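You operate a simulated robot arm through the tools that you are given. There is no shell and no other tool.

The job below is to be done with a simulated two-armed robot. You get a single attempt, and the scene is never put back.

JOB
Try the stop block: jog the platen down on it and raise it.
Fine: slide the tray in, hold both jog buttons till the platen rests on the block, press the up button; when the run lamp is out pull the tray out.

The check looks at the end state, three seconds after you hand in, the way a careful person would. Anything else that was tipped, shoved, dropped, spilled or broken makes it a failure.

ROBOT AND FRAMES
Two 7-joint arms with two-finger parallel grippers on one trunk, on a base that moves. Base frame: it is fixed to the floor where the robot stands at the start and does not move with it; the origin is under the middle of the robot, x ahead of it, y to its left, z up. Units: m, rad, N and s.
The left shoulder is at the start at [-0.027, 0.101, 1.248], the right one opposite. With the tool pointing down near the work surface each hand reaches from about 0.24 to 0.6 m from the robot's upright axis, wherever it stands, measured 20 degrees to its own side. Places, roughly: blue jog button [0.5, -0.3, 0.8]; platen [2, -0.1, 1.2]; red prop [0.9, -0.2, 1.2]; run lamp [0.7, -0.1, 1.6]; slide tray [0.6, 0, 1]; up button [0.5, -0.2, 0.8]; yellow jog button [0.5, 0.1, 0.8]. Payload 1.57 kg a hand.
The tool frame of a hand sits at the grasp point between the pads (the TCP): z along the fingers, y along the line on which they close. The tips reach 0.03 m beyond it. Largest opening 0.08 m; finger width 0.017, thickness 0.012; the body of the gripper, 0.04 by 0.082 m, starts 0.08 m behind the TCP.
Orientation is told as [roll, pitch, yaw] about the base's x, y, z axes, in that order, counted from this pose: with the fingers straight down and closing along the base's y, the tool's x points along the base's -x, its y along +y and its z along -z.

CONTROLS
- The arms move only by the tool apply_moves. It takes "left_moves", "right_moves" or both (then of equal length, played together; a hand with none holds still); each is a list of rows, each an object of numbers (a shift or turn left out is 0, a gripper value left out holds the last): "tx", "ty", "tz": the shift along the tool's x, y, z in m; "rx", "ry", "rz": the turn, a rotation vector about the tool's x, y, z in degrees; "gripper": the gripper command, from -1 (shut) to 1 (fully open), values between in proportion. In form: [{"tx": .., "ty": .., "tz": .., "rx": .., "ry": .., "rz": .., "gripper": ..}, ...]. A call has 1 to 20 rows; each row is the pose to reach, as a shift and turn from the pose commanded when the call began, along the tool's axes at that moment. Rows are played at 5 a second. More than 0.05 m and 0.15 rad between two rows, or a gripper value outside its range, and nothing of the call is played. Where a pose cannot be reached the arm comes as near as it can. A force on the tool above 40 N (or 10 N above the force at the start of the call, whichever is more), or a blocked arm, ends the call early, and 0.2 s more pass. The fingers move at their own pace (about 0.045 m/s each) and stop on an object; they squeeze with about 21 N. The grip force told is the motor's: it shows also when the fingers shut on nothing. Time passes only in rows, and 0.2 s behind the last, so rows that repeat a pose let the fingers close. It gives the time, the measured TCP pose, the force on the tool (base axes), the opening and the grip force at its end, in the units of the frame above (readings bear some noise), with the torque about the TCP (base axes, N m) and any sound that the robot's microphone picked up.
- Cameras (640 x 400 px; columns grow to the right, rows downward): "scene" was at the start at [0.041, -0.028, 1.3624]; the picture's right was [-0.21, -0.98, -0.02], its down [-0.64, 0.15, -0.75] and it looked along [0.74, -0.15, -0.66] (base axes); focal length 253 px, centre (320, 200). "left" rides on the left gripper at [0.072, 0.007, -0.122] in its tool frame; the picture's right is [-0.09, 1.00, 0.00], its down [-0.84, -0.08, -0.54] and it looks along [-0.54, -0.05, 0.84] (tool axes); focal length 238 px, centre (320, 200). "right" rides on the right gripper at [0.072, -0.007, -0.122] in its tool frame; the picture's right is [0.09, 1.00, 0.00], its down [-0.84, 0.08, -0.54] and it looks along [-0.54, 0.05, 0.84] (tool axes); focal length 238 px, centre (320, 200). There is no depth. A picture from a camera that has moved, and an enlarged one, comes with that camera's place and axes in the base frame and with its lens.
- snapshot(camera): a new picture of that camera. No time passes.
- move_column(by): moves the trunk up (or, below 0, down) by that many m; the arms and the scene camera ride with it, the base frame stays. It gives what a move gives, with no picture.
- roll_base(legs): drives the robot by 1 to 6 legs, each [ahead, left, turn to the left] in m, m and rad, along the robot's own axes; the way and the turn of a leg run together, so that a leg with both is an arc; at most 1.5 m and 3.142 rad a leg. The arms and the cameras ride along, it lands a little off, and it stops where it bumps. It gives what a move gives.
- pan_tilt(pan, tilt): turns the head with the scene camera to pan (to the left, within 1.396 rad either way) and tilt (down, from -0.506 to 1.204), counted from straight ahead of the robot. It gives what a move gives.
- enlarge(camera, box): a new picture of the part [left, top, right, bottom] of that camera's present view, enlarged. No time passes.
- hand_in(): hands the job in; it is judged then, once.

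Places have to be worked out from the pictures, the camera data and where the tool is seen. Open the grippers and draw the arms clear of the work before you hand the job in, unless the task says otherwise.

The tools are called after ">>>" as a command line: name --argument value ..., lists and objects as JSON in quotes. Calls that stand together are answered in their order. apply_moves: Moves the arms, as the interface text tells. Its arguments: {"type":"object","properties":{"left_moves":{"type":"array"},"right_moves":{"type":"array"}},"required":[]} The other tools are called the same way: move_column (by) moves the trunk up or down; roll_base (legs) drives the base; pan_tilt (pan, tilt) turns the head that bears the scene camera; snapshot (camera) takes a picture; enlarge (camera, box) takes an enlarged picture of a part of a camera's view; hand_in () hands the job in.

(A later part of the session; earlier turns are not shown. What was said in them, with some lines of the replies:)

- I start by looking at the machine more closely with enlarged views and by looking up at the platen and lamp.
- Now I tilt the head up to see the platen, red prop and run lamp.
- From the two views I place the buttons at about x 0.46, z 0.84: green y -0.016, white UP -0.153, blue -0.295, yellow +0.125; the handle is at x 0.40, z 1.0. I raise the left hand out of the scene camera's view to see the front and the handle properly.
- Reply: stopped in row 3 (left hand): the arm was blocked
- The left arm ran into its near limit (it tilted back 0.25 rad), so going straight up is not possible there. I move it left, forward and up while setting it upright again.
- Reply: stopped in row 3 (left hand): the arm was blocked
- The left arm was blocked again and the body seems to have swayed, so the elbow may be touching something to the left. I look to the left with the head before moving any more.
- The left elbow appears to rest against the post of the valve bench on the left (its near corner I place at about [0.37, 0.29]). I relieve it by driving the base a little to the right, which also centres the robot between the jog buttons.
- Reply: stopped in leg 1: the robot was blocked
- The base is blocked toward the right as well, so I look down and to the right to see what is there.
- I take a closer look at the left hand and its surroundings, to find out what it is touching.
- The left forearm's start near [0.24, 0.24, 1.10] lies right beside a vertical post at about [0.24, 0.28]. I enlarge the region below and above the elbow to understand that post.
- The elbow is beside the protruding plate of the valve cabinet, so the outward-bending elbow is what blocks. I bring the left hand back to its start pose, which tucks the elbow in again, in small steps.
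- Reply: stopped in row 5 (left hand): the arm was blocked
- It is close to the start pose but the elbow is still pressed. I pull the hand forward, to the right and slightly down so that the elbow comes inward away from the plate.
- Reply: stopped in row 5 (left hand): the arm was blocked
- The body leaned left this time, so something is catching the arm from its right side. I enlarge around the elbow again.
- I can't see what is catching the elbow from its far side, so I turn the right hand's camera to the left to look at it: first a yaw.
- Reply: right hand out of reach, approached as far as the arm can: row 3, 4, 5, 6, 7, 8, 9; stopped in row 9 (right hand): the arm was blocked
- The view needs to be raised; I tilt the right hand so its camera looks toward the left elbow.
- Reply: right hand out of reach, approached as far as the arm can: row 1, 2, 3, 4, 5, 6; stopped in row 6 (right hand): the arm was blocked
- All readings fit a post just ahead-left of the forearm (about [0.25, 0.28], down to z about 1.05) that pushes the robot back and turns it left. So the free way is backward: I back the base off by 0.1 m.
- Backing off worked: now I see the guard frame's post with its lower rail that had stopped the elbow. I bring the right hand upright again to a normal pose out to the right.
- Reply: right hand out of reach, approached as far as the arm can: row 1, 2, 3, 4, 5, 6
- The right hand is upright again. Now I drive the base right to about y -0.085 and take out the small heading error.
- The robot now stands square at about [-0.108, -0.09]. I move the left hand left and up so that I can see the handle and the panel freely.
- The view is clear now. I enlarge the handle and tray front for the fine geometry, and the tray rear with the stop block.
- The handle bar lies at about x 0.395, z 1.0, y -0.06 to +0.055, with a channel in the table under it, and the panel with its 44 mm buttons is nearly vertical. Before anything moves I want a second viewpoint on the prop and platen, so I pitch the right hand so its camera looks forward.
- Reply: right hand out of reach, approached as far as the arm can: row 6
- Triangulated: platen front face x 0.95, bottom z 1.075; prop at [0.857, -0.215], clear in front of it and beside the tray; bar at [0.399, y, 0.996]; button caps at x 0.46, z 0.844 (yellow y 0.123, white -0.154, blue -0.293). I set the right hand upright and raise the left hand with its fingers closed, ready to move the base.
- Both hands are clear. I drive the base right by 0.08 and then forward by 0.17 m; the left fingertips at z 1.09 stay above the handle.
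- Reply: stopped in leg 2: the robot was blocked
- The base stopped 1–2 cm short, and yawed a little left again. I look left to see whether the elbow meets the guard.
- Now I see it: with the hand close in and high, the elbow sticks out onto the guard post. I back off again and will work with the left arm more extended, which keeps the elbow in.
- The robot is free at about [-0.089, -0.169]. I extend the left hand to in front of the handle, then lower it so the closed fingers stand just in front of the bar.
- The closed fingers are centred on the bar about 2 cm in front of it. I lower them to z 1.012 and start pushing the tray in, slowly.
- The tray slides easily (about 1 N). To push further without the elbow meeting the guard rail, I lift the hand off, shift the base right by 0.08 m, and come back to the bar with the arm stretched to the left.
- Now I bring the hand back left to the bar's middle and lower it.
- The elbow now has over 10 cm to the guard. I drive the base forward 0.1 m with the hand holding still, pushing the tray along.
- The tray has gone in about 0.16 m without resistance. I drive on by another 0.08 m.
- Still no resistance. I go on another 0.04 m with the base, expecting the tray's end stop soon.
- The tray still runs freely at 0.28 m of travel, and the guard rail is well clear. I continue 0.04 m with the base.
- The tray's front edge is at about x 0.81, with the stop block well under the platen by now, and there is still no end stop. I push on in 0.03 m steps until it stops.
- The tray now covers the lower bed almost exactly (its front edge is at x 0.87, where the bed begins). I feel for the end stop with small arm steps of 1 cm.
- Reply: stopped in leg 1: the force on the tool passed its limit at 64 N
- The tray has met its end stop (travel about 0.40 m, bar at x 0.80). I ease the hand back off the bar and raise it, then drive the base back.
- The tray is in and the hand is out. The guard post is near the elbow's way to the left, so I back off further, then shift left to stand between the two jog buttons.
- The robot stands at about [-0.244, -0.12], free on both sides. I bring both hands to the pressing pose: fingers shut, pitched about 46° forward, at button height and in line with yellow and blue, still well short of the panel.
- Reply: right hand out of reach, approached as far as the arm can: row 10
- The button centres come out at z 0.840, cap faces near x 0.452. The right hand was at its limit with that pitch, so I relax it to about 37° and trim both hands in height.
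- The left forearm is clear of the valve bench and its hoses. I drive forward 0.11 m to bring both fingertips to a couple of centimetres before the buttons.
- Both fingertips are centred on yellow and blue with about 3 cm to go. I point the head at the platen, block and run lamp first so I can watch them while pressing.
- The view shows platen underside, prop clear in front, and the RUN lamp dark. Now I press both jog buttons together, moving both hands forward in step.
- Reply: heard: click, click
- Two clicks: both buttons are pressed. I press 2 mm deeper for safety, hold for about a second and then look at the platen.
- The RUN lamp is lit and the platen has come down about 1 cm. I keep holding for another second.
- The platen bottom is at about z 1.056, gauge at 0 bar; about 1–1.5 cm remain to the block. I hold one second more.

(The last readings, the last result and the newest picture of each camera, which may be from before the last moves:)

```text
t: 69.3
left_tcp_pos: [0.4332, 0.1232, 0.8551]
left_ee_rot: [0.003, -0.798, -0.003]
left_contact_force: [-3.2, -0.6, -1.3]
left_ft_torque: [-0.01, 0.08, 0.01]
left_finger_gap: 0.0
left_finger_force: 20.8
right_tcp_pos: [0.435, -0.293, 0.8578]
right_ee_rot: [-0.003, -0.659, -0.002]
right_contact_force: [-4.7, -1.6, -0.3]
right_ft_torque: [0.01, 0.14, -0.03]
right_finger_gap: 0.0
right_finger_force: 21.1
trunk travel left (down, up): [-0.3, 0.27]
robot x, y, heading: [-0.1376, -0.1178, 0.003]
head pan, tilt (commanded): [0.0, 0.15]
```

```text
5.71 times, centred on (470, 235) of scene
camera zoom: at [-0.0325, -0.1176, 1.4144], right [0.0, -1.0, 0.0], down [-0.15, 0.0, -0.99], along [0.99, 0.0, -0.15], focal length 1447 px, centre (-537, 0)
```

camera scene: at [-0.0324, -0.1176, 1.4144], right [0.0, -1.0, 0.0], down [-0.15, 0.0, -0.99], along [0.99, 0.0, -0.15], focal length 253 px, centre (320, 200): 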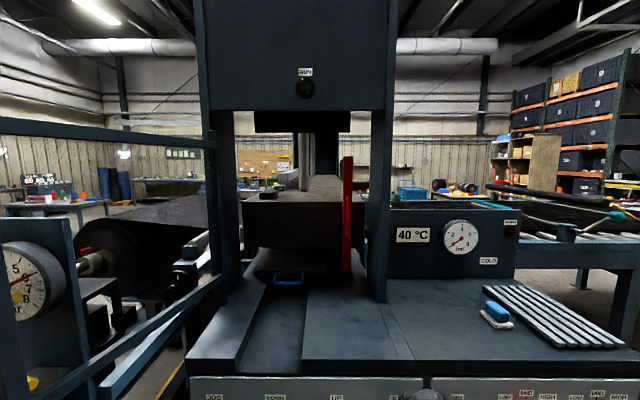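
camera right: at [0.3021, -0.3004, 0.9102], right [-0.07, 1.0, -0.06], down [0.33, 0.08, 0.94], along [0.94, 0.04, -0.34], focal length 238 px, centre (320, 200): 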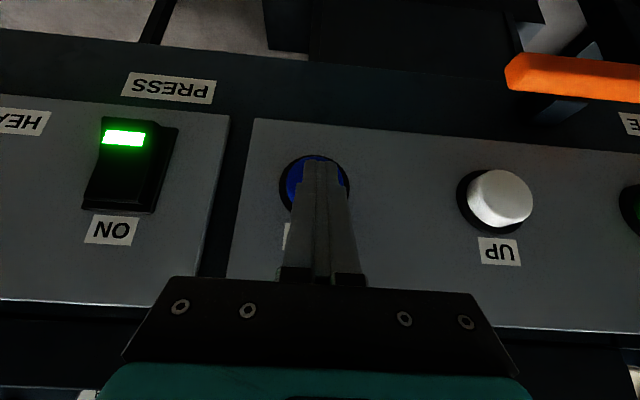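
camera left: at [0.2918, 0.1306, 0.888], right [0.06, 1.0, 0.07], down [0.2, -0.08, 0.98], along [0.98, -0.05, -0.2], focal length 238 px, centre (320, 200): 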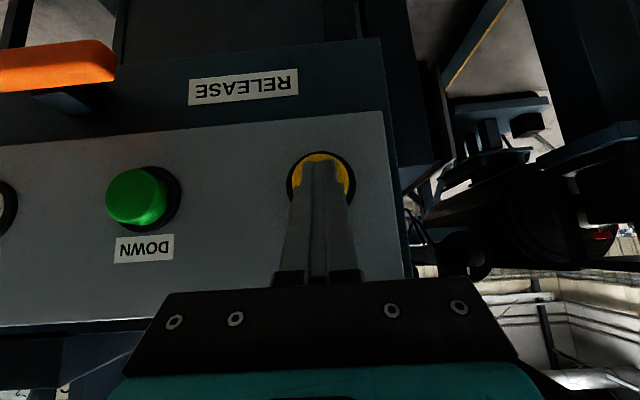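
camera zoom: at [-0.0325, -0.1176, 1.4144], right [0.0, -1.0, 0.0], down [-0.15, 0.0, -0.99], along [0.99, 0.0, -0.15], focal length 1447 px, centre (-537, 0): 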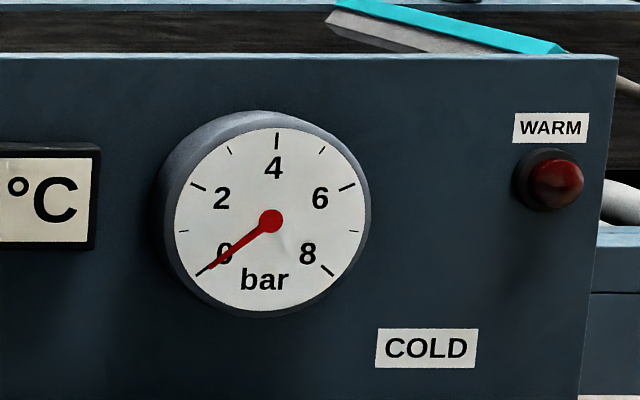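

The platen moved only slightly that time, so it seems to be on the block. I measure with a strong enlargement, hold briefly again, and compare.

>>> enlarge --camera "scene" --box '[235, 195, 285, 265]'

>>> apply_moves --left_moves '[{"tx": 0}, {"tx": 0}]' --right_moves '[{"tx": 0}, {"tx": 0}]'

>>> enlarge --camera "scene" --box '[235, 195, 285, 265]'

>>> enlarge --camera "scene" --box '[420, 200, 520, 270]'

>>> enlarge --camera "scene" --box '[270, 50, 340, 110]'

```text
5.71 times, centred on (260, 230) of scene
camera zoom: at [-0.0325, -0.1176, 1.4144], right [0.0, -1.0, 0.0], down [-0.15, 0.0, -0.99], along [0.99, 0.0, -0.15], focal length 1447 px, centre (663, 29)
```

zoom: 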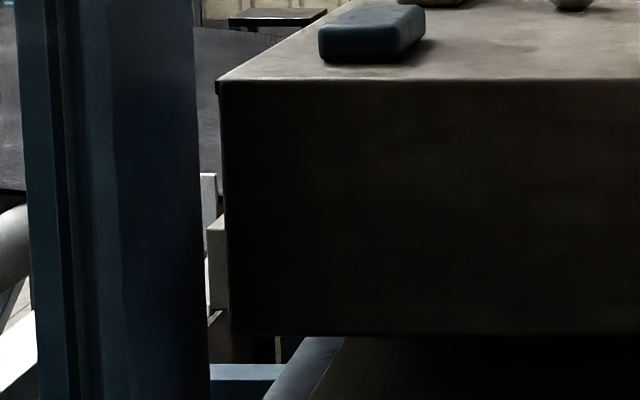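

```text
t: 69.9
left_tcp_pos: [0.432, 0.1238, 0.8541]
left_ee_rot: [0.003, -0.797, -0.004]
left_contact_force: [-3.6, -0.4, -1.3]
left_ft_torque: [0.03, 0.1, -0.01]
left_finger_gap: 0.0002
left_finger_force: 21.1
right_tcp_pos: [0.4352, -0.2932, 0.8583]
right_ee_rot: [-0.002, -0.659, -0.004]
right_contact_force: [-4.9, -1.0, -1.1]
right_ft_torque: [-0.01, 0.07, -0.01]
right_finger_gap: 0.0
right_finger_force: 21.1
trunk travel left (down, up): [-0.3, 0.27]
robot x, y, heading: [-0.1344, -0.1196, -0.001]
head pan, tilt (commanded): [0.0, 0.15]
```

```text
5.71 times, centred on (260, 230) of scene
camera zoom: at [-0.0325, -0.1176, 1.4144], right [0.0, -1.0, 0.0], down [-0.15, 0.0, -0.99], along [0.99, 0.0, -0.15], focal length 1447 px, centre (663, 29)
```

zoom: 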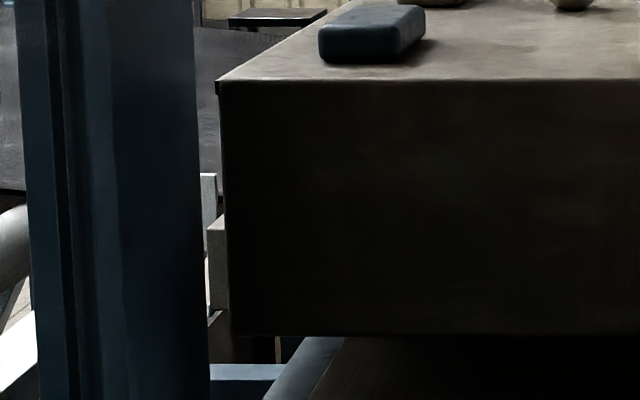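

```text
5.71 times, centred on (470, 235) of scene
camera zoom: at [-0.0325, -0.1176, 1.4144], right [0.0, -1.0, 0.0], down [-0.15, 0.0, -0.99], along [0.99, 0.0, -0.15], focal length 1447 px, centre (-537, 0)
```

zoom: 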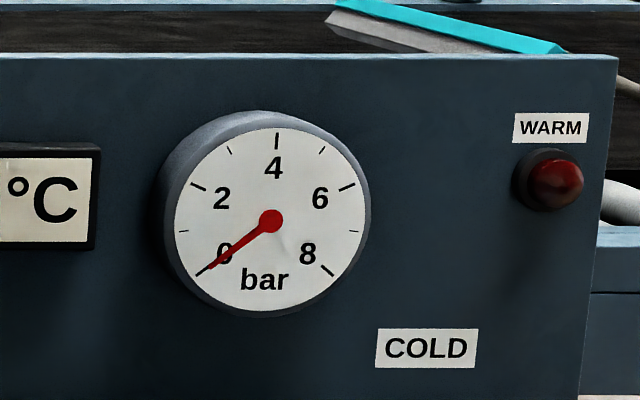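

```text
6.67 times, centred on (305, 80) of scene
camera zoom: at [-0.0325, -0.1176, 1.4144], right [0.0, -1.0, 0.0], down [-0.15, 0.0, -0.99], along [0.99, 0.0, -0.15], focal length 1688 px, centre (420, 1000)
```

zoom: 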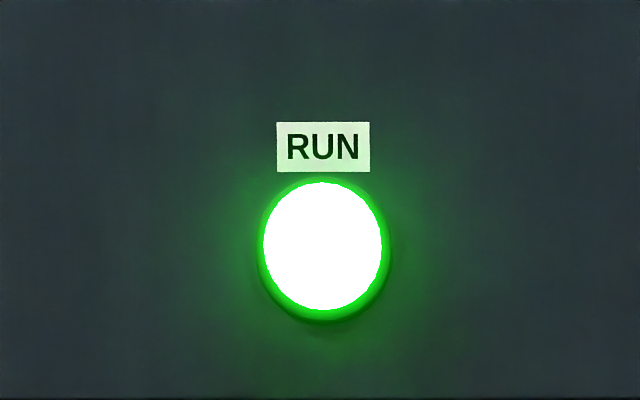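

The platen is at rest on the block (no change between the two looks). I release both jog buttons together by drawing both hands back.

>>> apply_moves --left_moves '[{"tx": 0.007, "tz": -0.0072}, {"tx": 0.0157, "tz": -0.0161}, {"tx": 0.0244, "tz": -0.0251}]' --right_moves '[{"tx": 0.0079, "tz": -0.0061}, {"tx": 0.0178, "tz": -0.0138}, {"tx": 0.0277, "tz": -0.0214}]'

>>> enlarge --camera "scene" --box '[220, 60, 420, 300]'

```text
t: 70.7
left_tcp_pos: [0.3975, 0.1236, 0.8569]
left_ee_rot: [0.004, -0.8, -0.002]
left_contact_force: [0.1, 0.3, -0.7]
left_ft_torque: [-0.01, 0.01, 0.02]
left_finger_gap: 0.0
left_finger_force: 21.3
right_tcp_pos: [0.3987, -0.2936, 0.8587]
right_ee_rot: [0.001, -0.661, -0.005]
right_contact_force: [-0.1, 0.2, 0.3]
right_ft_torque: [-0.01, -0.01, 0.02]
right_finger_gap: 0.0
right_finger_force: 20.8
trunk travel left (down, up): [-0.3, 0.27]
robot x, y, heading: [-0.1358, -0.123, 0.006]
head pan, tilt (commanded): [0.0, 0.15]
```

```text
1.67 times, centred on (320, 180) of scene
camera zoom: at [-0.032, -0.1176, 1.4144], right [0.0, -1.0, 0.0], down [-0.15, 0.0, -0.99], along [0.99, 0.0, -0.15], focal length 422 px, centre (320, 233)
```

zoom: 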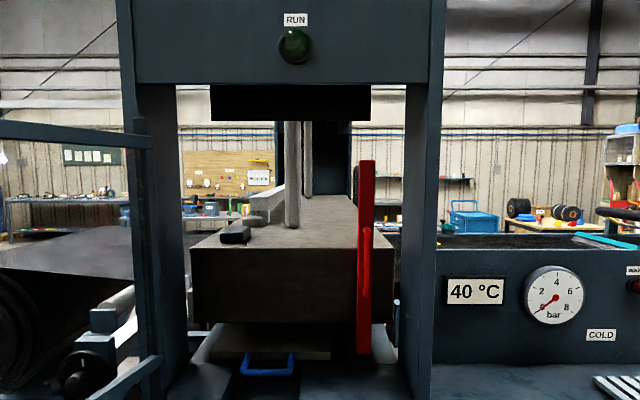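

The lamp is out and the platen stays down on the block. I move the right hand sideways to line up with the white UP button.

>>> apply_moves --right_moves '[{"ty": 0.028}, {"ty": 0.056}, {"ty": 0.084}, {"ty": 0.112}, {"ty": 0.139}]'

>>> snapshot --camera "right"

```text
t: 71.9
left_tcp_pos: [0.3981, 0.1237, 0.8566]
left_ee_rot: [0.003, -0.797, -0.002]
left_contact_force: [0.4, -1.0, 0.2]
left_ft_torque: [-0.01, 0.01, -0.01]
left_finger_gap: 0.0002
left_finger_force: 20.5
right_tcp_pos: [0.4008, -0.1542, 0.8566]
right_ee_rot: [-0.004, -0.657, -0.002]
right_contact_force: [0.3, 0.0, -0.1]
right_ft_torque: [-0.02, 0.04, -0.01]
right_finger_gap: 0.0001
right_finger_force: 21.4
trunk travel left (down, up): [-0.3, 0.27]
robot x, y, heading: [-0.134, -0.1192, 0.004]
head pan, tilt (commanded): [0.0, 0.15]
```

```text
taken
camera right: at [0.2703, -0.1592, 0.9081], right [-0.07, 1.0, -0.06], down [0.33, 0.08, 0.94], along [0.94, 0.04, -0.33], focal length 238 px, centre (320, 200)
```

right: 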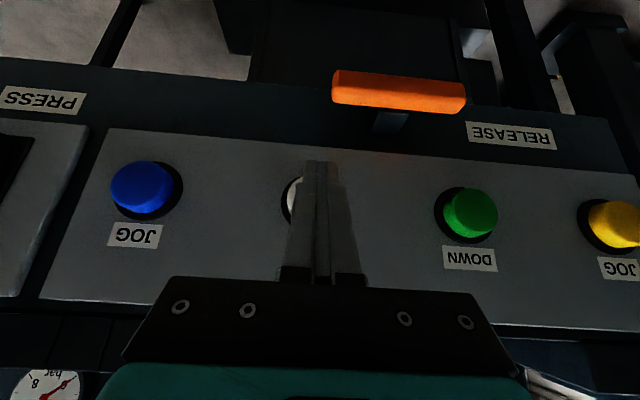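

The fingers are centred on the UP button. I press it, hold a moment, and look before releasing.

>>> apply_moves --right_moves '[{"tx": -0.0095, "tz": 0.0073}, {"tx": -0.019, "tz": 0.0147}, {"tx": -0.0253, "tz": 0.0196}, {"tx": -0.0281, "tz": 0.0217}, {"tx": -0.0281, "tz": 0.0217}]'

>>> enlarge --camera "scene" --box '[220, 60, 420, 300]'

```text
t: 73.1
left_tcp_pos: [0.3958, 0.1233, 0.8565]
left_ee_rot: [0.003, -0.798, -0.002]
left_contact_force: [-0.1, -0.4, 1.2]
left_ft_torque: [0.0, 0.0, -0.01]
left_finger_gap: 0.0
left_finger_force: 21.4
right_tcp_pos: [0.4346, -0.1559, 0.8575]
right_ee_rot: [-0.001, -0.659, -0.005]
right_contact_force: [-4.5, -1.3, -0.5]
right_ft_torque: [0.04, 0.1, 0.0]
right_finger_gap: 0.0002
right_finger_force: 21.1
trunk travel left (down, up): [-0.3, 0.27]
robot x, y, heading: [-0.1386, -0.1242, -0.001]
head pan, tilt (commanded): [0.0, 0.15]
heard: click
```

```text
1.67 times, centred on (320, 180) of scene
camera zoom: at [-0.0323, -0.1177, 1.4144], right [0.0, -1.0, 0.0], down [-0.15, 0.0, -0.99], along [0.99, 0.0, -0.15], focal length 422 px, centre (320, 233)
```

zoom: 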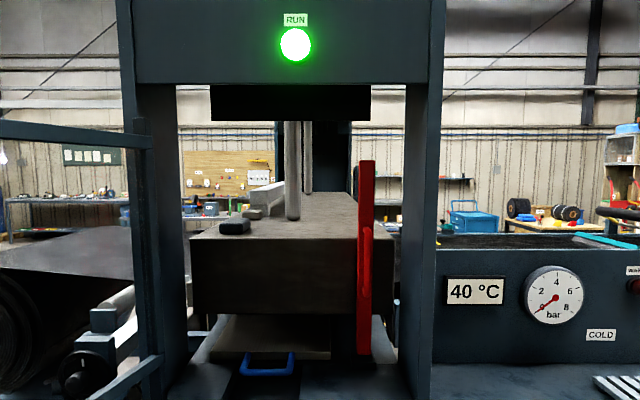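

Clicked, the lamp is lit and the platen is rising. I release the UP button by drawing the right hand back and wait, watching the lamp.

>>> apply_moves --right_moves '[{"tx": 0.0095, "tz": -0.0073}, {"tx": 0.019, "tz": -0.0147}, {"tx": 0.0277, "tz": -0.0214}, {"tx": 0.0277, "tz": -0.0214}, {"tx": 0.0277, "tz": -0.0214}]'

>>> enlarge --camera "scene" --box '[220, 60, 420, 300]'

```text
t: 74.3
left_tcp_pos: [0.397, 0.1236, 0.8562]
left_ee_rot: [0.003, -0.797, -0.004]
left_contact_force: [0.1, 0.4, 0.1]
left_ft_torque: [0.0, -0.01, -0.04]
left_finger_gap: 0.0
left_finger_force: 21.3
right_tcp_pos: [0.4022, -0.1547, 0.8588]
right_ee_rot: [0.0, -0.661, -0.003]
right_contact_force: [0.1, 0.2, -0.1]
right_ft_torque: [-0.02, 0.0, 0.0]
right_finger_gap: 0.0
right_finger_force: 20.3
trunk travel left (down, up): [-0.3, 0.27]
robot x, y, heading: [-0.1349, -0.1196, -0.003]
head pan, tilt (commanded): [0.0, 0.15]
```

```text
1.67 times, centred on (320, 180) of scene
camera zoom: at [-0.0317, -0.1175, 1.4144], right [0.0, -1.0, 0.0], down [-0.15, 0.0, -0.99], along [0.99, 0.0, -0.15], focal length 422 px, centre (320, 233)
```

zoom: 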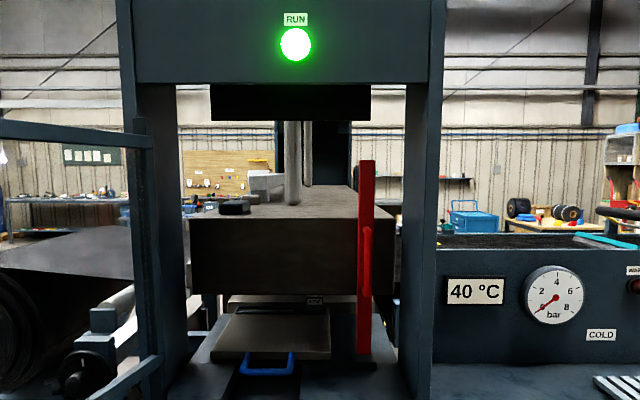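

The platen is rising past its earlier height and the STOP block is visible on the tray. While it runs, I back the base away from the panel.

>>> roll_base --legs '[[-0.12, 0.0, 0.0]]'

>>> snapshot --camera "scene"

>>> enlarge --camera "scene" --box '[230, 80, 410, 300]'

```text
t: 75.5
left_tcp_pos: [0.2751, 0.1228, 0.8556]
left_ee_rot: [0.003, -0.8, -0.002]
left_contact_force: [-0.4, 0.2, 0.0]
left_ft_torque: [0.0, -0.01, -0.02]
left_finger_gap: 0.0002
left_finger_force: 21.1
right_tcp_pos: [0.279, -0.1556, 0.8587]
right_ee_rot: [-0.002, -0.658, -0.002]
right_contact_force: [0.0, 0.3, -1.0]
right_ft_torque: [0.01, 0.02, -0.01]
right_finger_gap: 0.0
right_finger_force: 21.2
trunk travel left (down, up): [-0.3, 0.27]
robot x, y, heading: [-0.2569, -0.1223, 0.001]
head pan, tilt (commanded): [0.0, 0.15]
```

```text
taken
camera scene: at [-0.1547, -0.1179, 1.4145], right [0.0, -1.0, 0.0], down [-0.15, 0.0, -0.99], along [0.99, 0.0, -0.15], focal length 253 px, centre (320, 200)
```

scene: 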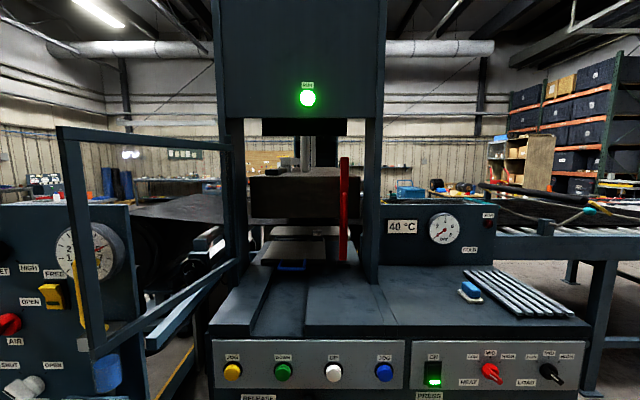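

```text
1.82 times, centred on (320, 190) of scene
camera zoom: at [-0.1547, -0.1179, 1.4145], right [0.0, -1.0, 0.0], down [-0.15, 0.0, -0.99], along [0.99, 0.0, -0.15], focal length 460 px, centre (320, 218)
```

zoom: 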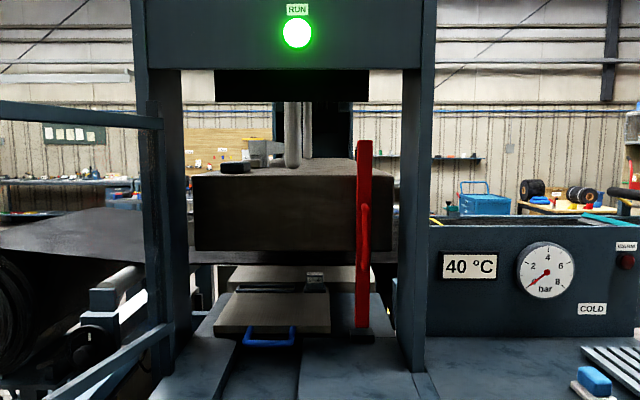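

The platen keeps going up with the lamp lit. In the meantime I bring both hands upright and up again.

>>> apply_moves --left_moves '[{"tx": -0.0143, "tz": -0.016, "ry": 4.6}, {"tx": -0.0286, "tz": -0.032, "ry": 9.2}, {"tx": -0.0429, "tz": -0.048, "ry": 13.7}, {"tx": -0.0572, "tz": -0.064, "ry": 18.3}, {"tx": -0.0715, "tz": -0.08, "ry": 22.9}, {"tx": -0.0858, "tz": -0.096, "ry": 27.5}, {"tx": -0.1, "tz": -0.112, "ry": 32.1}, {"tx": -0.1144, "tz": -0.128, "ry": 36.6}, {"tx": -0.1287, "tz": -0.144, "ry": 41.2}, {"tx": -0.143, "tz": -0.16, "ry": 45.8}]' --right_moves '[{"tx": -0.0077, "ty": -0.0224, "tz": -0.031, "ry": 3.8}, {"tx": -0.0153, "ty": -0.0448, "tz": -0.0618, "ry": 7.6}, {"tx": -0.023, "ty": -0.0672, "tz": -0.0927, "ry": 11.3}, {"tx": -0.0306, "ty": -0.0896, "tz": -0.1236, "ry": 15.1}, {"tx": -0.0383, "ty": -0.112, "tz": -0.1545, "ry": 18.9}, {"tx": -0.0459, "ty": -0.1344, "tz": -0.1854, "ry": 22.7}, {"tx": -0.0536, "ty": -0.1568, "tz": -0.2163, "ry": 26.5}, {"tx": -0.0612, "ty": -0.1792, "tz": -0.2472, "ry": 30.2}, {"tx": -0.0689, "ty": -0.2016, "tz": -0.2781, "ry": 34}, {"tx": -0.0765, "ty": -0.224, "tz": -0.309, "ry": 37.8}]'

>>> snapshot --camera "scene"

```text
t: 77.7
left_tcp_pos: [0.2614, 0.1197, 1.0686]
left_ee_rot: [0.002, 0.003, 0.0]
left_contact_force: [0.0, -0.6, 0.7]
left_ft_torque: [0.03, -0.05, 0.0]
left_finger_gap: 0.0002
left_finger_force: 21.5
right_tcp_pos: [0.1491, -0.3771, 1.1493]
right_ee_rot: [0.001, 0.004, -0.002]
right_contact_force: [-0.6, 0.8, 0.2]
right_ft_torque: [-0.02, 0.01, -0.01]
right_finger_gap: 0.0002
right_finger_force: 20.8
trunk travel left (down, up): [-0.3, 0.27]
robot x, y, heading: [-0.2557, -0.1214, -0.002]
head pan, tilt (commanded): [0.0, 0.15]
```

```text
taken
camera scene: at [-0.1539, -0.1183, 1.4144], right [0.0, -1.0, 0.0], down [-0.15, 0.0, -0.99], along [0.99, 0.0, -0.15], focal length 253 px, centre (320, 200)
```

scene: 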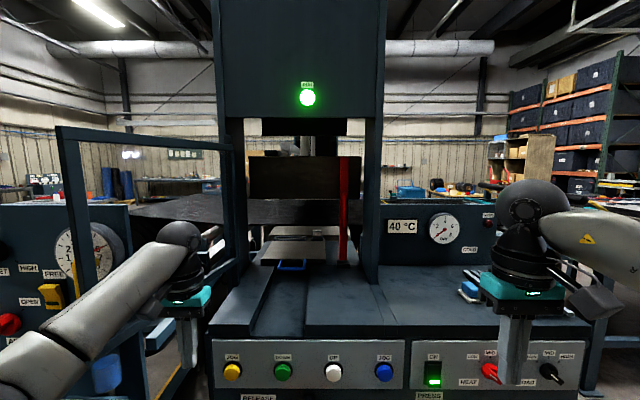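

The platen is still rising under a lit lamp. I shift the base right to y -0.25, the lane from which the left arm reaches the handle clear of the guard.

>>> roll_base --legs '[[0.0, -0.13, 0.0]]'

>>> snapshot --camera "scene"

```text
t: 79.0
left_tcp_pos: [0.2617, -0.0095, 1.0694]
left_ee_rot: [0.003, 0.002, 0.0]
left_contact_force: [0.1, 0.1, -0.4]
left_ft_torque: [0.04, 0.01, 0.0]
left_finger_gap: 0.0
left_finger_force: 21.2
right_tcp_pos: [0.1492, -0.5059, 1.1486]
right_ee_rot: [0.0, 0.002, -0.005]
right_contact_force: [-1.3, -0.7, 0.4]
right_ft_torque: [0.05, -0.03, -0.02]
right_finger_gap: 0.0002
right_finger_force: 21.0
trunk travel left (down, up): [-0.3, 0.27]
robot x, y, heading: [-0.2546, -0.2515, 0.002]
head pan, tilt (commanded): [0.0, 0.15]
```

```text
taken
camera scene: at [-0.1535, -0.2485, 1.4144], right [0.0, -1.0, 0.0], down [-0.15, 0.0, -0.99], along [0.99, 0.0, -0.15], focal length 253 px, centre (320, 200)
```

scene: 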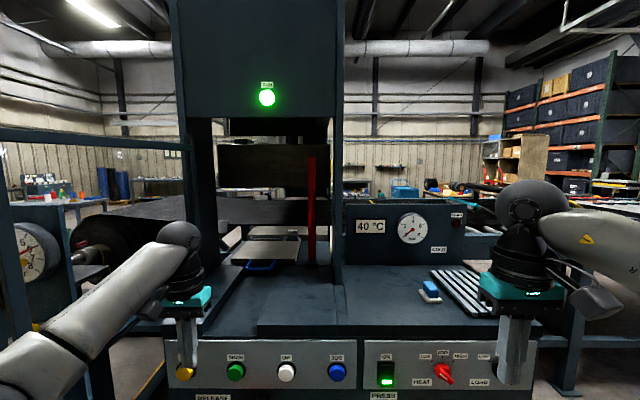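

>>> apply_moves --left_moves '[{"tx": 0}, {"tx": 0}, {"tx": 0}, {"tx": 0}, {"tx": 0}, {"tx": 0}, {"tx": 0}, {"tx": 0}, {"tx": 0}, {"tx": 0}]'

>>> snapshot --camera "scene"

```text
t: 81.2
left_tcp_pos: [0.263, -0.0098, 1.0692]
left_ee_rot: [0.003, 0.002, 0.0]
left_contact_force: [0.1, 0.2, 0.4]
left_ft_torque: [-0.03, 0.0, -0.03]
left_finger_gap: 0.0
left_finger_force: 21.5
right_tcp_pos: [0.1492, -0.5049, 1.1491]
right_ee_rot: [-0.002, 0.002, -0.005]
right_contact_force: [-0.2, -0.1, -0.2]
right_ft_torque: [0.03, -0.02, 0.02]
right_finger_gap: 0.0001
right_finger_force: 21.1
trunk travel left (down, up): [-0.3, 0.27]
robot x, y, heading: [-0.2585, -0.2527, 0.002]
head pan, tilt (commanded): [0.0, 0.15]
```

```text
taken
camera scene: at [-0.1535, -0.2474, 1.4144], right [0.0, -1.0, 0.0], down [-0.15, 0.0, -0.99], along [0.99, 0.0, -0.15], focal length 253 px, centre (320, 200)
```

scene: 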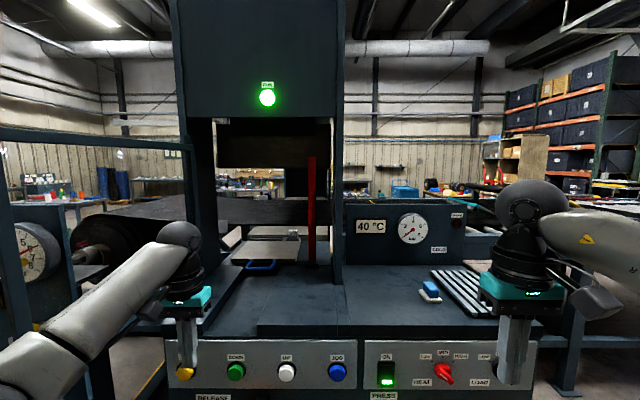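

>>> apply_moves --left_moves '[{"tx": 0}, {"tx": 0}, {"tx": 0}, {"tx": 0}, {"tx": 0}, {"tx": 0}, {"tx": 0}, {"tx": 0}, {"tx": 0}, {"tx": 0}]'

>>> snapshot --camera "scene"

```text
t: 83.4
left_tcp_pos: [0.2627, -0.0095, 1.0692]
left_ee_rot: [0.003, 0.001, 0.0]
left_contact_force: [-1.0, 0.1, -1.1]
left_ft_torque: [0.02, -0.02, -0.01]
left_finger_gap: 0.0
left_finger_force: 20.8
right_tcp_pos: [0.1494, -0.5053, 1.149]
right_ee_rot: [-0.002, 0.003, -0.006]
right_contact_force: [1.1, 0.4, -0.4]
right_ft_torque: [0.0, -0.03, 0.01]
right_finger_gap: 0.0
right_finger_force: 21.2
trunk travel left (down, up): [-0.3, 0.27]
robot x, y, heading: [-0.2568, -0.2513, 0.0]
head pan, tilt (commanded): [0.0, 0.15]
```

```text
taken
camera scene: at [-0.1535, -0.2474, 1.4144], right [0.0, -1.0, 0.0], down [-0.15, 0.0, -0.99], along [0.99, 0.0, -0.15], focal length 253 px, centre (320, 200)
```

scene: 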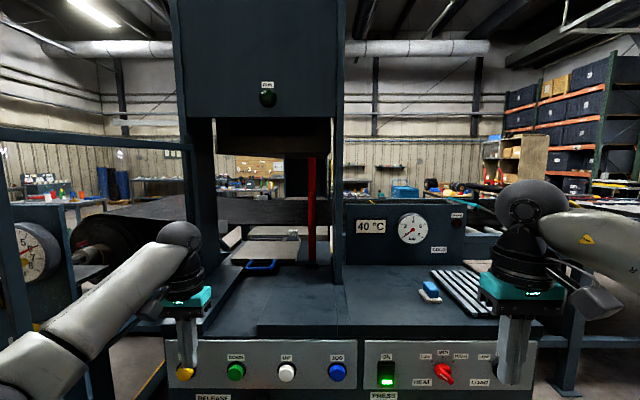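

The RUN lamp is out and the platen is fully up (bottom at about z 1.43, the prop untouched). I set the left hand for hooking the handle, slightly pitched forward, then drive in along the same lane.

>>> apply_moves --left_moves '[{"tx": -0.01, "ty": 0.002, "tz": -0.002, "ry": -5}, {"tx": -0.022, "ty": 0.004, "tz": -0.004, "ry": -10}, {"tx": -0.035, "ty": 0.006, "tz": -0.006, "ry": -14.3}]'

>>> roll_base --legs '[[0.3, 0.0, 0.0]]'

>>> pan_tilt --pan 0.25 --tilt 0.5

>>> snapshot --camera "scene"

```text
t: 84.2
left_tcp_pos: [0.2986, -0.0032, 1.0752]
left_ee_rot: [0.003, -0.25, 0.001]
left_contact_force: [-0.2, -0.2, 0.5]
left_ft_torque: [0.02, 0.0, 0.02]
left_finger_gap: 0.0
left_finger_force: 21.2
right_tcp_pos: [0.1499, -0.5043, 1.1495]
right_ee_rot: [-0.002, 0.001, -0.005]
right_contact_force: [-0.2, 0.9, 0.9]
right_ft_torque: [-0.01, -0.01, 0.0]
right_finger_gap: 0.0
right_finger_force: 21.3
trunk travel left (down, up): [-0.3, 0.27]
robot x, y, heading: [-0.2564, -0.2552, 0.003]
head pan, tilt (commanded): [0.0, 0.15]
```

```text
t: 86.3
left_tcp_pos: [0.6063, -0.0081, 1.0739]
left_ee_rot: [0.004, -0.249, -0.009]
left_contact_force: [0.0, -0.2, 0.6]
left_ft_torque: [0.0, 0.0, -0.01]
left_finger_gap: 0.0001
left_finger_force: 20.9
right_tcp_pos: [0.4544, -0.5094, 1.1501]
right_ee_rot: [-0.003, 0.001, -0.013]
right_contact_force: [0.4, 0.2, 0.7]
right_ft_torque: [0.02, 0.01, 0.0]
right_finger_gap: 0.0001
right_finger_force: 20.5
trunk travel left (down, up): [-0.3, 0.27]
robot x, y, heading: [0.0511, -0.2528, -0.007]
head pan, tilt (commanded): [0.0, 0.15]
```

```text
t: 87.1
left_tcp_pos: [0.6063, -0.0078, 1.0754]
left_ee_rot: [0.004, -0.248, -0.009]
left_contact_force: [-0.6, 0.0, 0.5]
left_ft_torque: [-0.05, 0.02, -0.02]
left_finger_gap: 0.0002
left_finger_force: 21.2
right_tcp_pos: [0.4536, -0.5085, 1.1491]
right_ee_rot: [-0.001, 0.002, -0.013]
right_contact_force: [0.8, -0.2, -0.6]
right_ft_torque: [0.0, -0.01, 0.04]
right_finger_gap: 0.0002
right_finger_force: 20.8
trunk travel left (down, up): [-0.3, 0.27]
robot x, y, heading: [0.0509, -0.2509, -0.003]
head pan, tilt (commanded): [0.25, 0.499]
```

```text
taken
camera scene: at [0.1485, -0.2264, 1.3821], right [0.24, -0.97, 0.0], down [-0.46, -0.12, -0.88], along [0.85, 0.21, -0.48], focal length 253 px, centre (320, 200)
```

scene: 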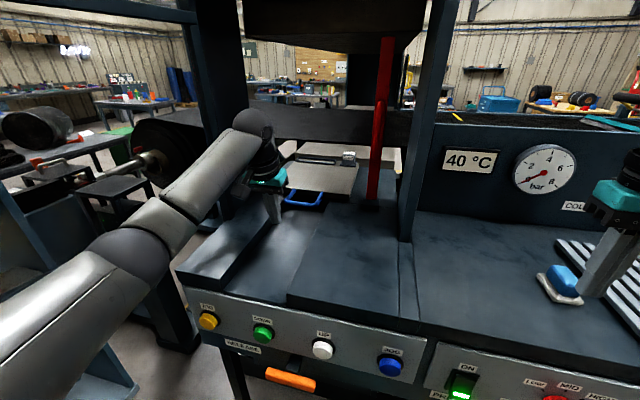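

All clear so far, the tray handle ahead. I drive the remaining 0.225 m forward.

>>> roll_base --legs '[[0.225, 0.0, 0.0]]'

>>> snapshot --camera "scene"

>>> snapshot --camera "left"

```text
t: 88.8
left_tcp_pos: [0.8371, -0.0086, 1.0754]
left_ee_rot: [0.003, -0.248, -0.009]
left_contact_force: [0.0, -0.4, -0.8]
left_ft_torque: [-0.02, 0.04, 0.0]
left_finger_gap: 0.0001
left_finger_force: 20.7
right_tcp_pos: [0.6855, -0.5102, 1.1488]
right_ee_rot: [-0.002, 0.004, -0.013]
right_contact_force: [-0.5, -0.5, -0.1]
right_ft_torque: [0.02, 0.03, -0.01]
right_finger_gap: 0.0001
right_finger_force: 21.0
trunk travel left (down, up): [-0.3, 0.27]
robot x, y, heading: [0.2821, -0.2565, -0.011]
head pan, tilt (commanded): [0.25, 0.499]
```

```text
taken
camera scene: at [0.3805, -0.2277, 1.3819], right [0.24, -0.97, 0.0], down [-0.47, -0.12, -0.88], along [0.85, 0.21, -0.48], focal length 253 px, centre (320, 200)
```

scene: 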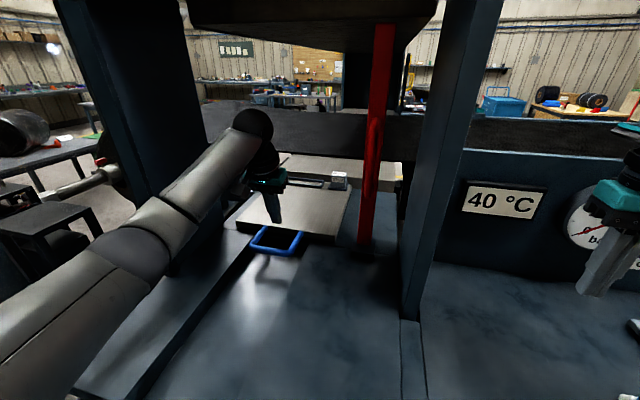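

```text
taken
camera left: at [0.737, -0.002, 1.1745], right [0.1, 0.99, 0.03], down [0.68, -0.09, 0.73], along [0.73, -0.05, -0.68], focal length 238 px, centre (320, 200)
```

left: 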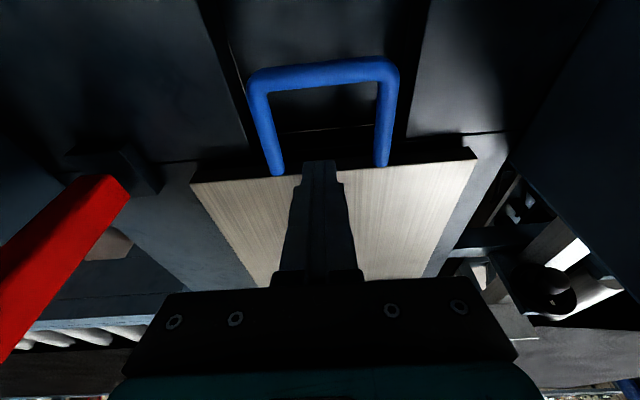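

The bar is at x 0.796 and the tray front at 0.884, with the fingers right above the gap between. I lower the fingers straight down into the loop.

>>> apply_moves --left_moves '[{"tx": 0.0039, "ty": 0.001, "tz": 0.0153}, {"tx": 0.0078, "ty": 0.003, "tz": 0.0306}, {"tx": 0.0116, "ty": 0.004, "tz": 0.0458}, {"tx": 0.0155, "ty": 0.005, "tz": 0.0611}]'

>>> snapshot --camera "left"

>>> enlarge --camera "scene" --box '[200, 150, 380, 290]'

```text
t: 89.8
left_tcp_pos: [0.8406, -0.0046, 1.0099]
left_ee_rot: [0.003, -0.247, -0.007]
left_contact_force: [0.7, 0.2, -0.1]
left_ft_torque: [0.0, -0.03, 0.02]
left_finger_gap: 0.0001
left_finger_force: 21.5
right_tcp_pos: [0.6846, -0.5108, 1.149]
right_ee_rot: [-0.001, 0.0, -0.012]
right_contact_force: [-0.4, -0.5, -0.1]
right_ft_torque: [0.04, -0.01, 0.0]
right_finger_gap: 0.0
right_finger_force: 21.1
trunk travel left (down, up): [-0.3, 0.27]
robot x, y, heading: [0.2792, -0.2526, -0.007]
head pan, tilt (commanded): [0.25, 0.499]
```

```text
taken
camera left: at [0.7383, 0.0032, 1.1105], right [0.1, 0.99, 0.03], down [0.68, -0.09, 0.73], along [0.73, -0.05, -0.68], focal length 238 px, centre (320, 200)
```

left: 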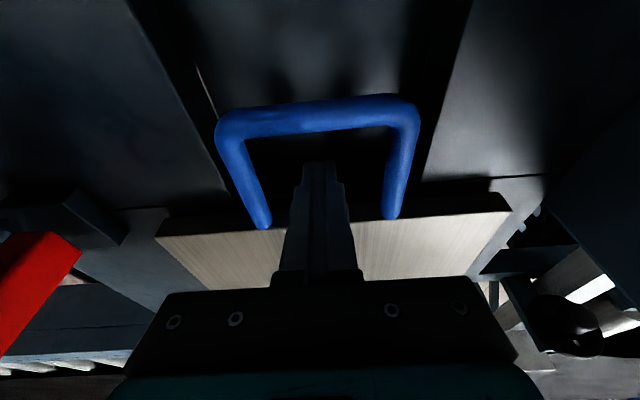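

```text
2.86 times, centred on (290, 220) of scene
camera zoom: at [0.3797, -0.2277, 1.382], right [0.24, -0.97, 0.0], down [-0.46, -0.12, -0.88], along [0.85, 0.21, -0.48], focal length 724 px, centre (406, 143)
```

zoom: 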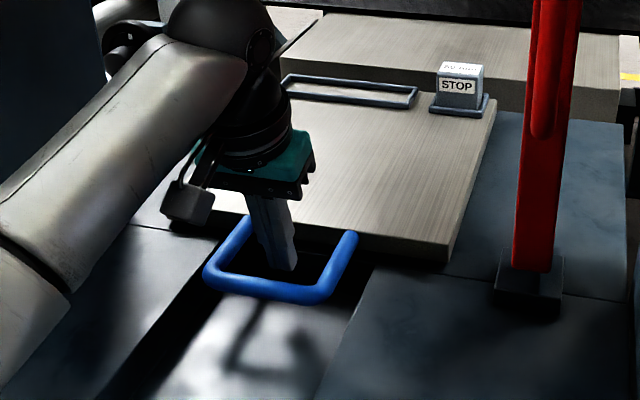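

The fingers are inside the loop and the STOP block stands properly on the tray. I pull the tray out by backing the base 0.2 m.

>>> roll_base --legs '[[-0.2, 0.0, 0.0]]'

>>> snapshot --camera "left"

>>> snapshot --camera "scene"

```text
t: 91.4
left_tcp_pos: [0.6377, -0.0031, 1.0111]
left_ee_rot: [0.006, -0.248, -0.008]
left_contact_force: [0.6, -0.8, 0.6]
left_ft_torque: [-0.01, 0.0, 0.01]
left_finger_gap: 0.0
left_finger_force: 20.4
right_tcp_pos: [0.4842, -0.5092, 1.1491]
right_ee_rot: [0.0, -0.001, -0.01]
right_contact_force: [0.3, -1.0, -0.7]
right_ft_torque: [0.01, -0.05, 0.01]
right_finger_gap: 0.0001
right_finger_force: 21.3
trunk travel left (down, up): [-0.3, 0.27]
robot x, y, heading: [0.0814, -0.2552, -0.006]
head pan, tilt (commanded): [0.25, 0.499]
```

```text
taken
camera left: at [0.5366, 0.005, 1.1108], right [0.1, 0.99, 0.03], down [0.68, -0.08, 0.73], along [0.73, -0.05, -0.68], focal length 238 px, centre (320, 200)
```

left: 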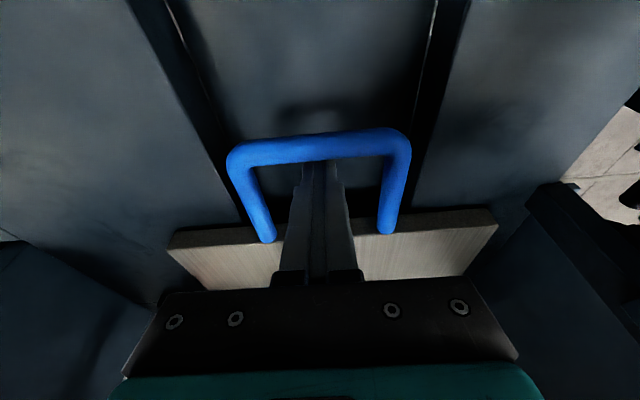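

```text
taken
camera scene: at [0.1782, -0.2265, 1.3821], right [0.24, -0.97, 0.0], down [-0.46, -0.12, -0.88], along [0.85, 0.21, -0.48], focal length 253 px, centre (320, 200)
```

scene: 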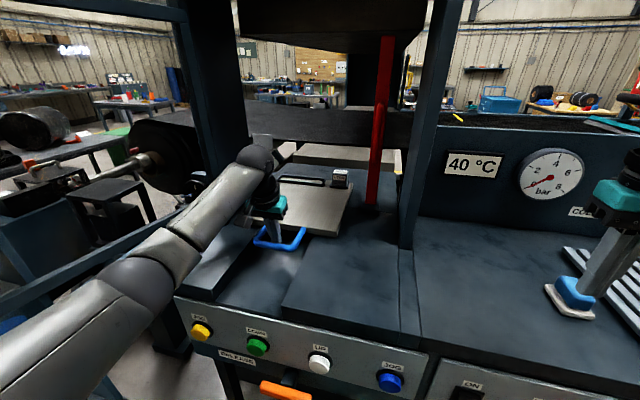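

The tray follows. I pull another 0.19 m.

>>> roll_base --legs '[[-0.19, 0.0, 0.0]]'

>>> snapshot --camera "left"

>>> snapshot --camera "scene"

```text
t: 93.0
left_tcp_pos: [0.4503, -0.0003, 1.0113]
left_ee_rot: [0.003, -0.246, -0.006]
left_contact_force: [-0.2, -0.2, 0.1]
left_ft_torque: [0.0, -0.04, -0.01]
left_finger_gap: 0.0
left_finger_force: 20.5
right_tcp_pos: [0.297, -0.5069, 1.1488]
right_ee_rot: [-0.003, 0.0, -0.01]
right_contact_force: [-0.6, -0.5, 0.8]
right_ft_torque: [0.0, 0.01, -0.02]
right_finger_gap: 0.0001
right_finger_force: 20.9
trunk travel left (down, up): [-0.3, 0.27]
robot x, y, heading: [-0.1056, -0.2525, -0.004]
head pan, tilt (commanded): [0.25, 0.499]
```

```text
taken
camera left: at [0.3488, 0.0069, 1.1107], right [0.09, 1.0, 0.03], down [0.68, -0.08, 0.73], along [0.73, -0.05, -0.68], focal length 238 px, centre (320, 200)
```

left: 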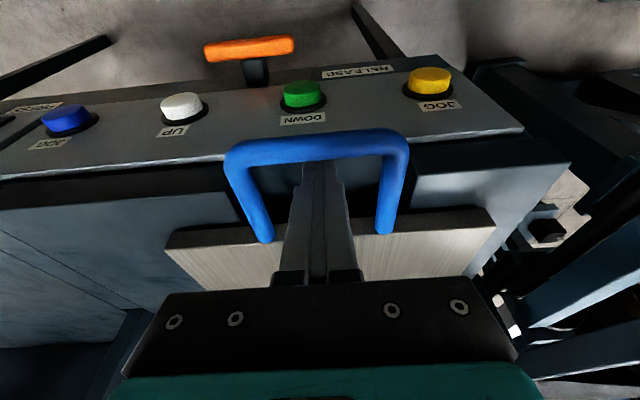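

```text
taken
camera scene: at [-0.009, -0.2254, 1.3821], right [0.24, -0.97, 0.0], down [-0.46, -0.12, -0.88], along [0.85, 0.21, -0.48], focal length 253 px, centre (320, 200)
```

scene: 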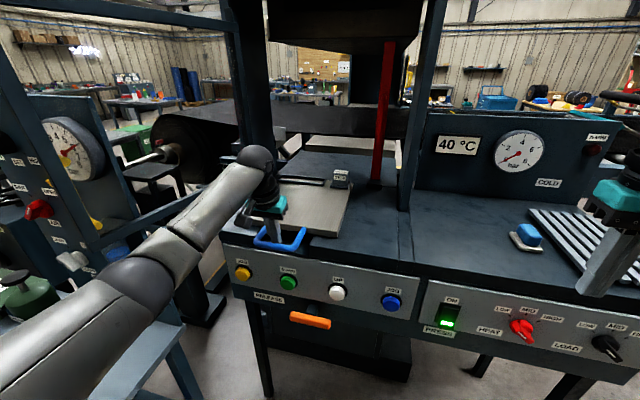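

About 3 cm remain to the tray's starting position (bar at x 0.427 against 0.398 at first). I finish by arm in 1 cm steps, feeling for the stop.

>>> apply_moves --left_moves '[{"tx": 0.0097, "tz": -0.0025}, {"tx": 0.0194, "tz": -0.0049}, {"tx": 0.0291, "tz": -0.0074}, {"tx": 0.0388, "tz": -0.0098}]'

>>> snapshot --camera "left"

```text
t: 94.0
left_tcp_pos: [0.4127, -0.0007, 1.0114]
left_ee_rot: [0.002, -0.256, -0.002]
left_contact_force: [25.4, 0.9, 2.0]
left_ft_torque: [0.12, -0.43, 0.05]
left_finger_gap: 0.0002
left_finger_force: 21.1
right_tcp_pos: [0.3007, -0.5075, 1.1479]
right_ee_rot: [-0.002, 0.004, -0.009]
right_contact_force: [0.2, 0.6, 0.7]
right_ft_torque: [0.02, -0.02, 0.0]
right_finger_gap: 0.0
right_finger_force: 21.2
trunk travel left (down, up): [-0.3, 0.27]
robot x, y, heading: [-0.1086, -0.2536, -0.002]
head pan, tilt (commanded): [0.25, 0.499]
```

```text
taken
camera left: at [0.3128, 0.0073, 1.1112], right [0.09, 1.0, 0.03], down [0.67, -0.08, 0.74], along [0.73, -0.05, -0.68], focal length 238 px, centre (320, 200)
```

left: 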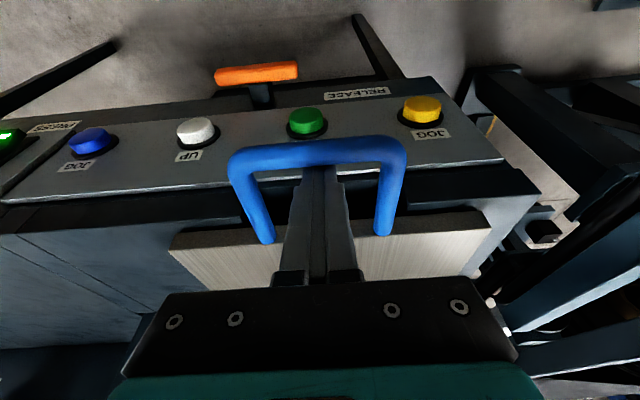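

The tray has met its outer stop (25 N of pull, bar back at x 0.399). I ease the fingers off the bar and lift them straight out of the loop.

>>> apply_moves --left_moves '[{"tx": -0.0058, "tz": 0.0015}, {"tx": -0.0145, "tz": 0.0037}, {"tx": -0.0194, "tz": -0.0157}, {"tx": -0.0243, "tz": -0.0351}, {"tx": -0.0292, "tz": -0.0545}, {"tx": -0.0341, "tz": -0.0739}]'

>>> snapshot --camera "left"

>>> snapshot --camera "scene"

```text
t: 95.4
left_tcp_pos: [0.4255, -0.0025, 1.0896]
left_ee_rot: [0.004, -0.246, -0.006]
left_contact_force: [0.0, 0.0, 0.3]
left_ft_torque: [0.0, -0.01, -0.04]
left_finger_gap: 0.0003
left_finger_force: 21.1
right_tcp_pos: [0.2967, -0.5064, 1.1483]
right_ee_rot: [-0.001, 0.0, -0.011]
right_contact_force: [0.4, -0.8, 0.6]
right_ft_torque: [-0.02, 0.01, -0.01]
right_finger_gap: 0.0
right_finger_force: 20.6
trunk travel left (down, up): [-0.3, 0.27]
robot x, y, heading: [-0.1049, -0.2545, -0.005]
head pan, tilt (commanded): [0.25, 0.499]
```

```text
taken
camera left: at [0.3243, 0.0056, 1.1899], right [0.09, 1.0, 0.03], down [0.68, -0.08, 0.73], along [0.73, -0.05, -0.68], focal length 238 px, centre (320, 200)
```

left: 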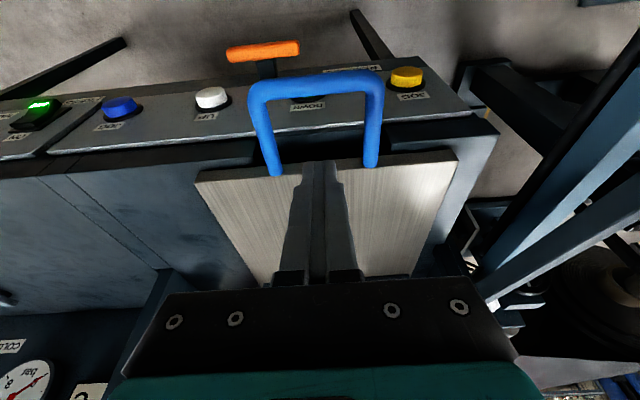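

```text
taken
camera scene: at [-0.0081, -0.2256, 1.382], right [0.24, -0.97, 0.0], down [-0.46, -0.12, -0.88], along [0.85, 0.21, -0.48], focal length 253 px, centre (320, 200)
```

scene: 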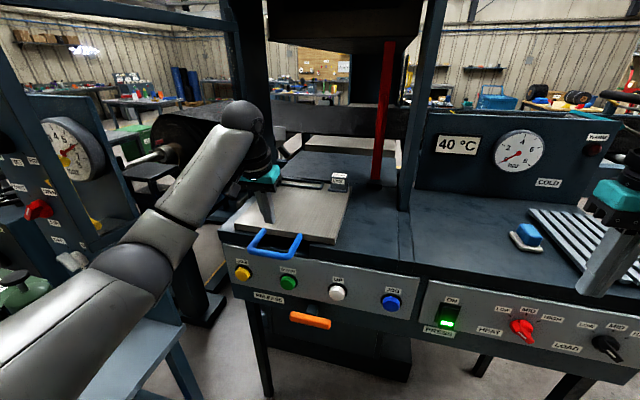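

The tray is out with its block in place. I back the base off by 0.2 m and open both grippers, clear of the work.

>>> roll_base --legs '[[-0.2, 0.0, 0.0]]'

>>> apply_moves --left_moves '[{"gripper": 1}, {"gripper": 1}, {"gripper": 1}, {"gripper": 1}, {"gripper": 1}, {"gripper": 1}]' --right_moves '[{"gripper": 1}, {"gripper": 1}, {"gripper": 1}, {"gripper": 1}, {"gripper": 1}, {"gripper": 1}]'

>>> pan_tilt --pan 0.1 --tilt 0.35

>>> snapshot --camera "scene"

>>> enlarge --camera "scene" --box '[200, 60, 440, 260]'

```text
t: 97.0
left_tcp_pos: [0.2286, 0.001, 1.0891]
left_ee_rot: [0.004, -0.246, -0.005]
left_contact_force: [-0.5, -0.5, 0.0]
left_ft_torque: [0.01, -0.05, 0.0]
left_finger_gap: 0.0001
left_finger_force: 21.0
right_tcp_pos: [0.1027, -0.5046, 1.1496]
right_ee_rot: [-0.001, 0.0, -0.008]
right_contact_force: [-1.1, 0.5, 0.6]
right_ft_torque: [0.02, -0.04, 0.0]
right_finger_gap: 0.0
right_finger_force: 21.0
trunk travel left (down, up): [-0.3, 0.27]
robot x, y, heading: [-0.3011, -0.2476, -0.002]
head pan, tilt (commanded): [0.25, 0.499]
```

```text
t: 98.4
left_tcp_pos: [0.2299, -0.0001, 1.0889]
left_ee_rot: [0.003, -0.247, -0.004]
left_contact_force: [0.7, -0.2, 0.1]
left_ft_torque: [0.03, -0.01, 0.03]
left_finger_gap: 0.0802
left_finger_force: 0.1
right_tcp_pos: [0.1024, -0.5053, 1.1479]
right_ee_rot: [-0.001, 0.002, -0.007]
right_contact_force: [-0.2, 0.4, 0.8]
right_ft_torque: [-0.01, 0.01, -0.01]
right_finger_gap: 0.08
right_finger_force: 0.0
trunk travel left (down, up): [-0.3, 0.27]
robot x, y, heading: [-0.2991, -0.2504, -0.003]
head pan, tilt (commanded): [0.25, 0.499]
```

```text
t: 99.1
left_tcp_pos: [0.2298, 0.0014, 1.0907]
left_ee_rot: [0.005, -0.246, -0.004]
left_contact_force: [1.1, 0.9, 0.5]
left_ft_torque: [-0.03, -0.02, 0.02]
left_finger_gap: 0.0799
left_finger_force: 0.1
right_tcp_pos: [0.1037, -0.5053, 1.1492]
right_ee_rot: [-0.002, 0.002, -0.008]
right_contact_force: [0.9, 0.5, -0.8]
right_ft_torque: [0.02, 0.04, -0.03]
right_finger_gap: 0.08
right_finger_force: 0.0
trunk travel left (down, up): [-0.3, 0.27]
robot x, y, heading: [-0.3025, -0.2515, 0.004]
head pan, tilt (commanded): [0.099, 0.351]
```

```text
taken
camera scene: at [-0.1992, -0.2379, 1.3956], right [0.1, -0.99, 0.0], down [-0.34, -0.03, -0.94], along [0.93, 0.09, -0.34], focal length 253 px, centre (320, 200)
```

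scene: 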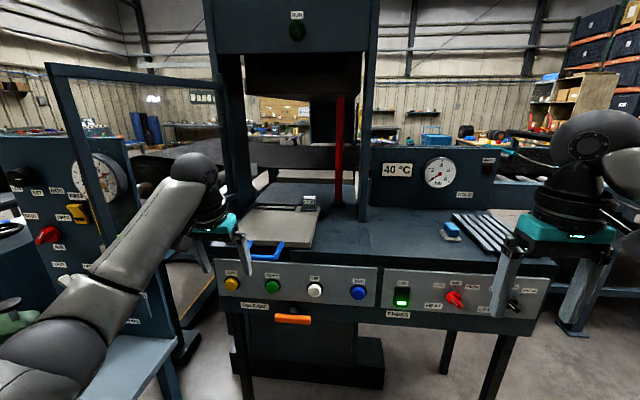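

```text
2.00 times, centred on (320, 160) of scene
camera zoom: at [-0.1992, -0.2379, 1.3956], right [0.1, -0.99, 0.0], down [-0.34, -0.03, -0.94], along [0.93, 0.09, -0.34], focal length 506 px, centre (320, 280)
```

zoom: 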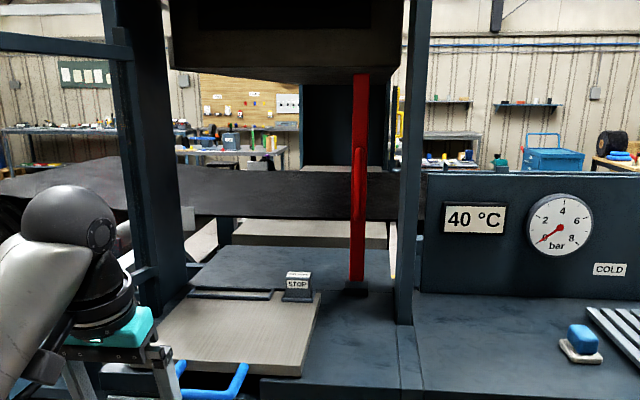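

The end state looks right: platen fully up, RUN lamp out, tray out with the block standing on it, prop and everything else untouched, both grippers open and clear. I hand the job in.

>>> hand_in

```text
The job is handed in.
```

The stop-block try is done and handed in; I haven't seen the check's result.

- **Tray in:** I pushed it to its inner stop, about 0.40 m.
- **Jog down:** I held both jog buttons, with a click heard from each. The platen came down and stopped moving on the block.
- **Up:** I pressed the up button, and the platen rose to the top. The run lamp went out before I touched the tray.
- **Tray out:** I pulled it back to its outer stop, where it started. The stop block is still standing on it.

Early on, and again later while moving in, the left elbow pressed against the post of the guard frame on the left, and the arm and base stopped. I backed off and worked from a position further right. In the final pictures nothing else looks moved, and the red prop was not touched.

Both grippers are open and the robot is backed away from the press.
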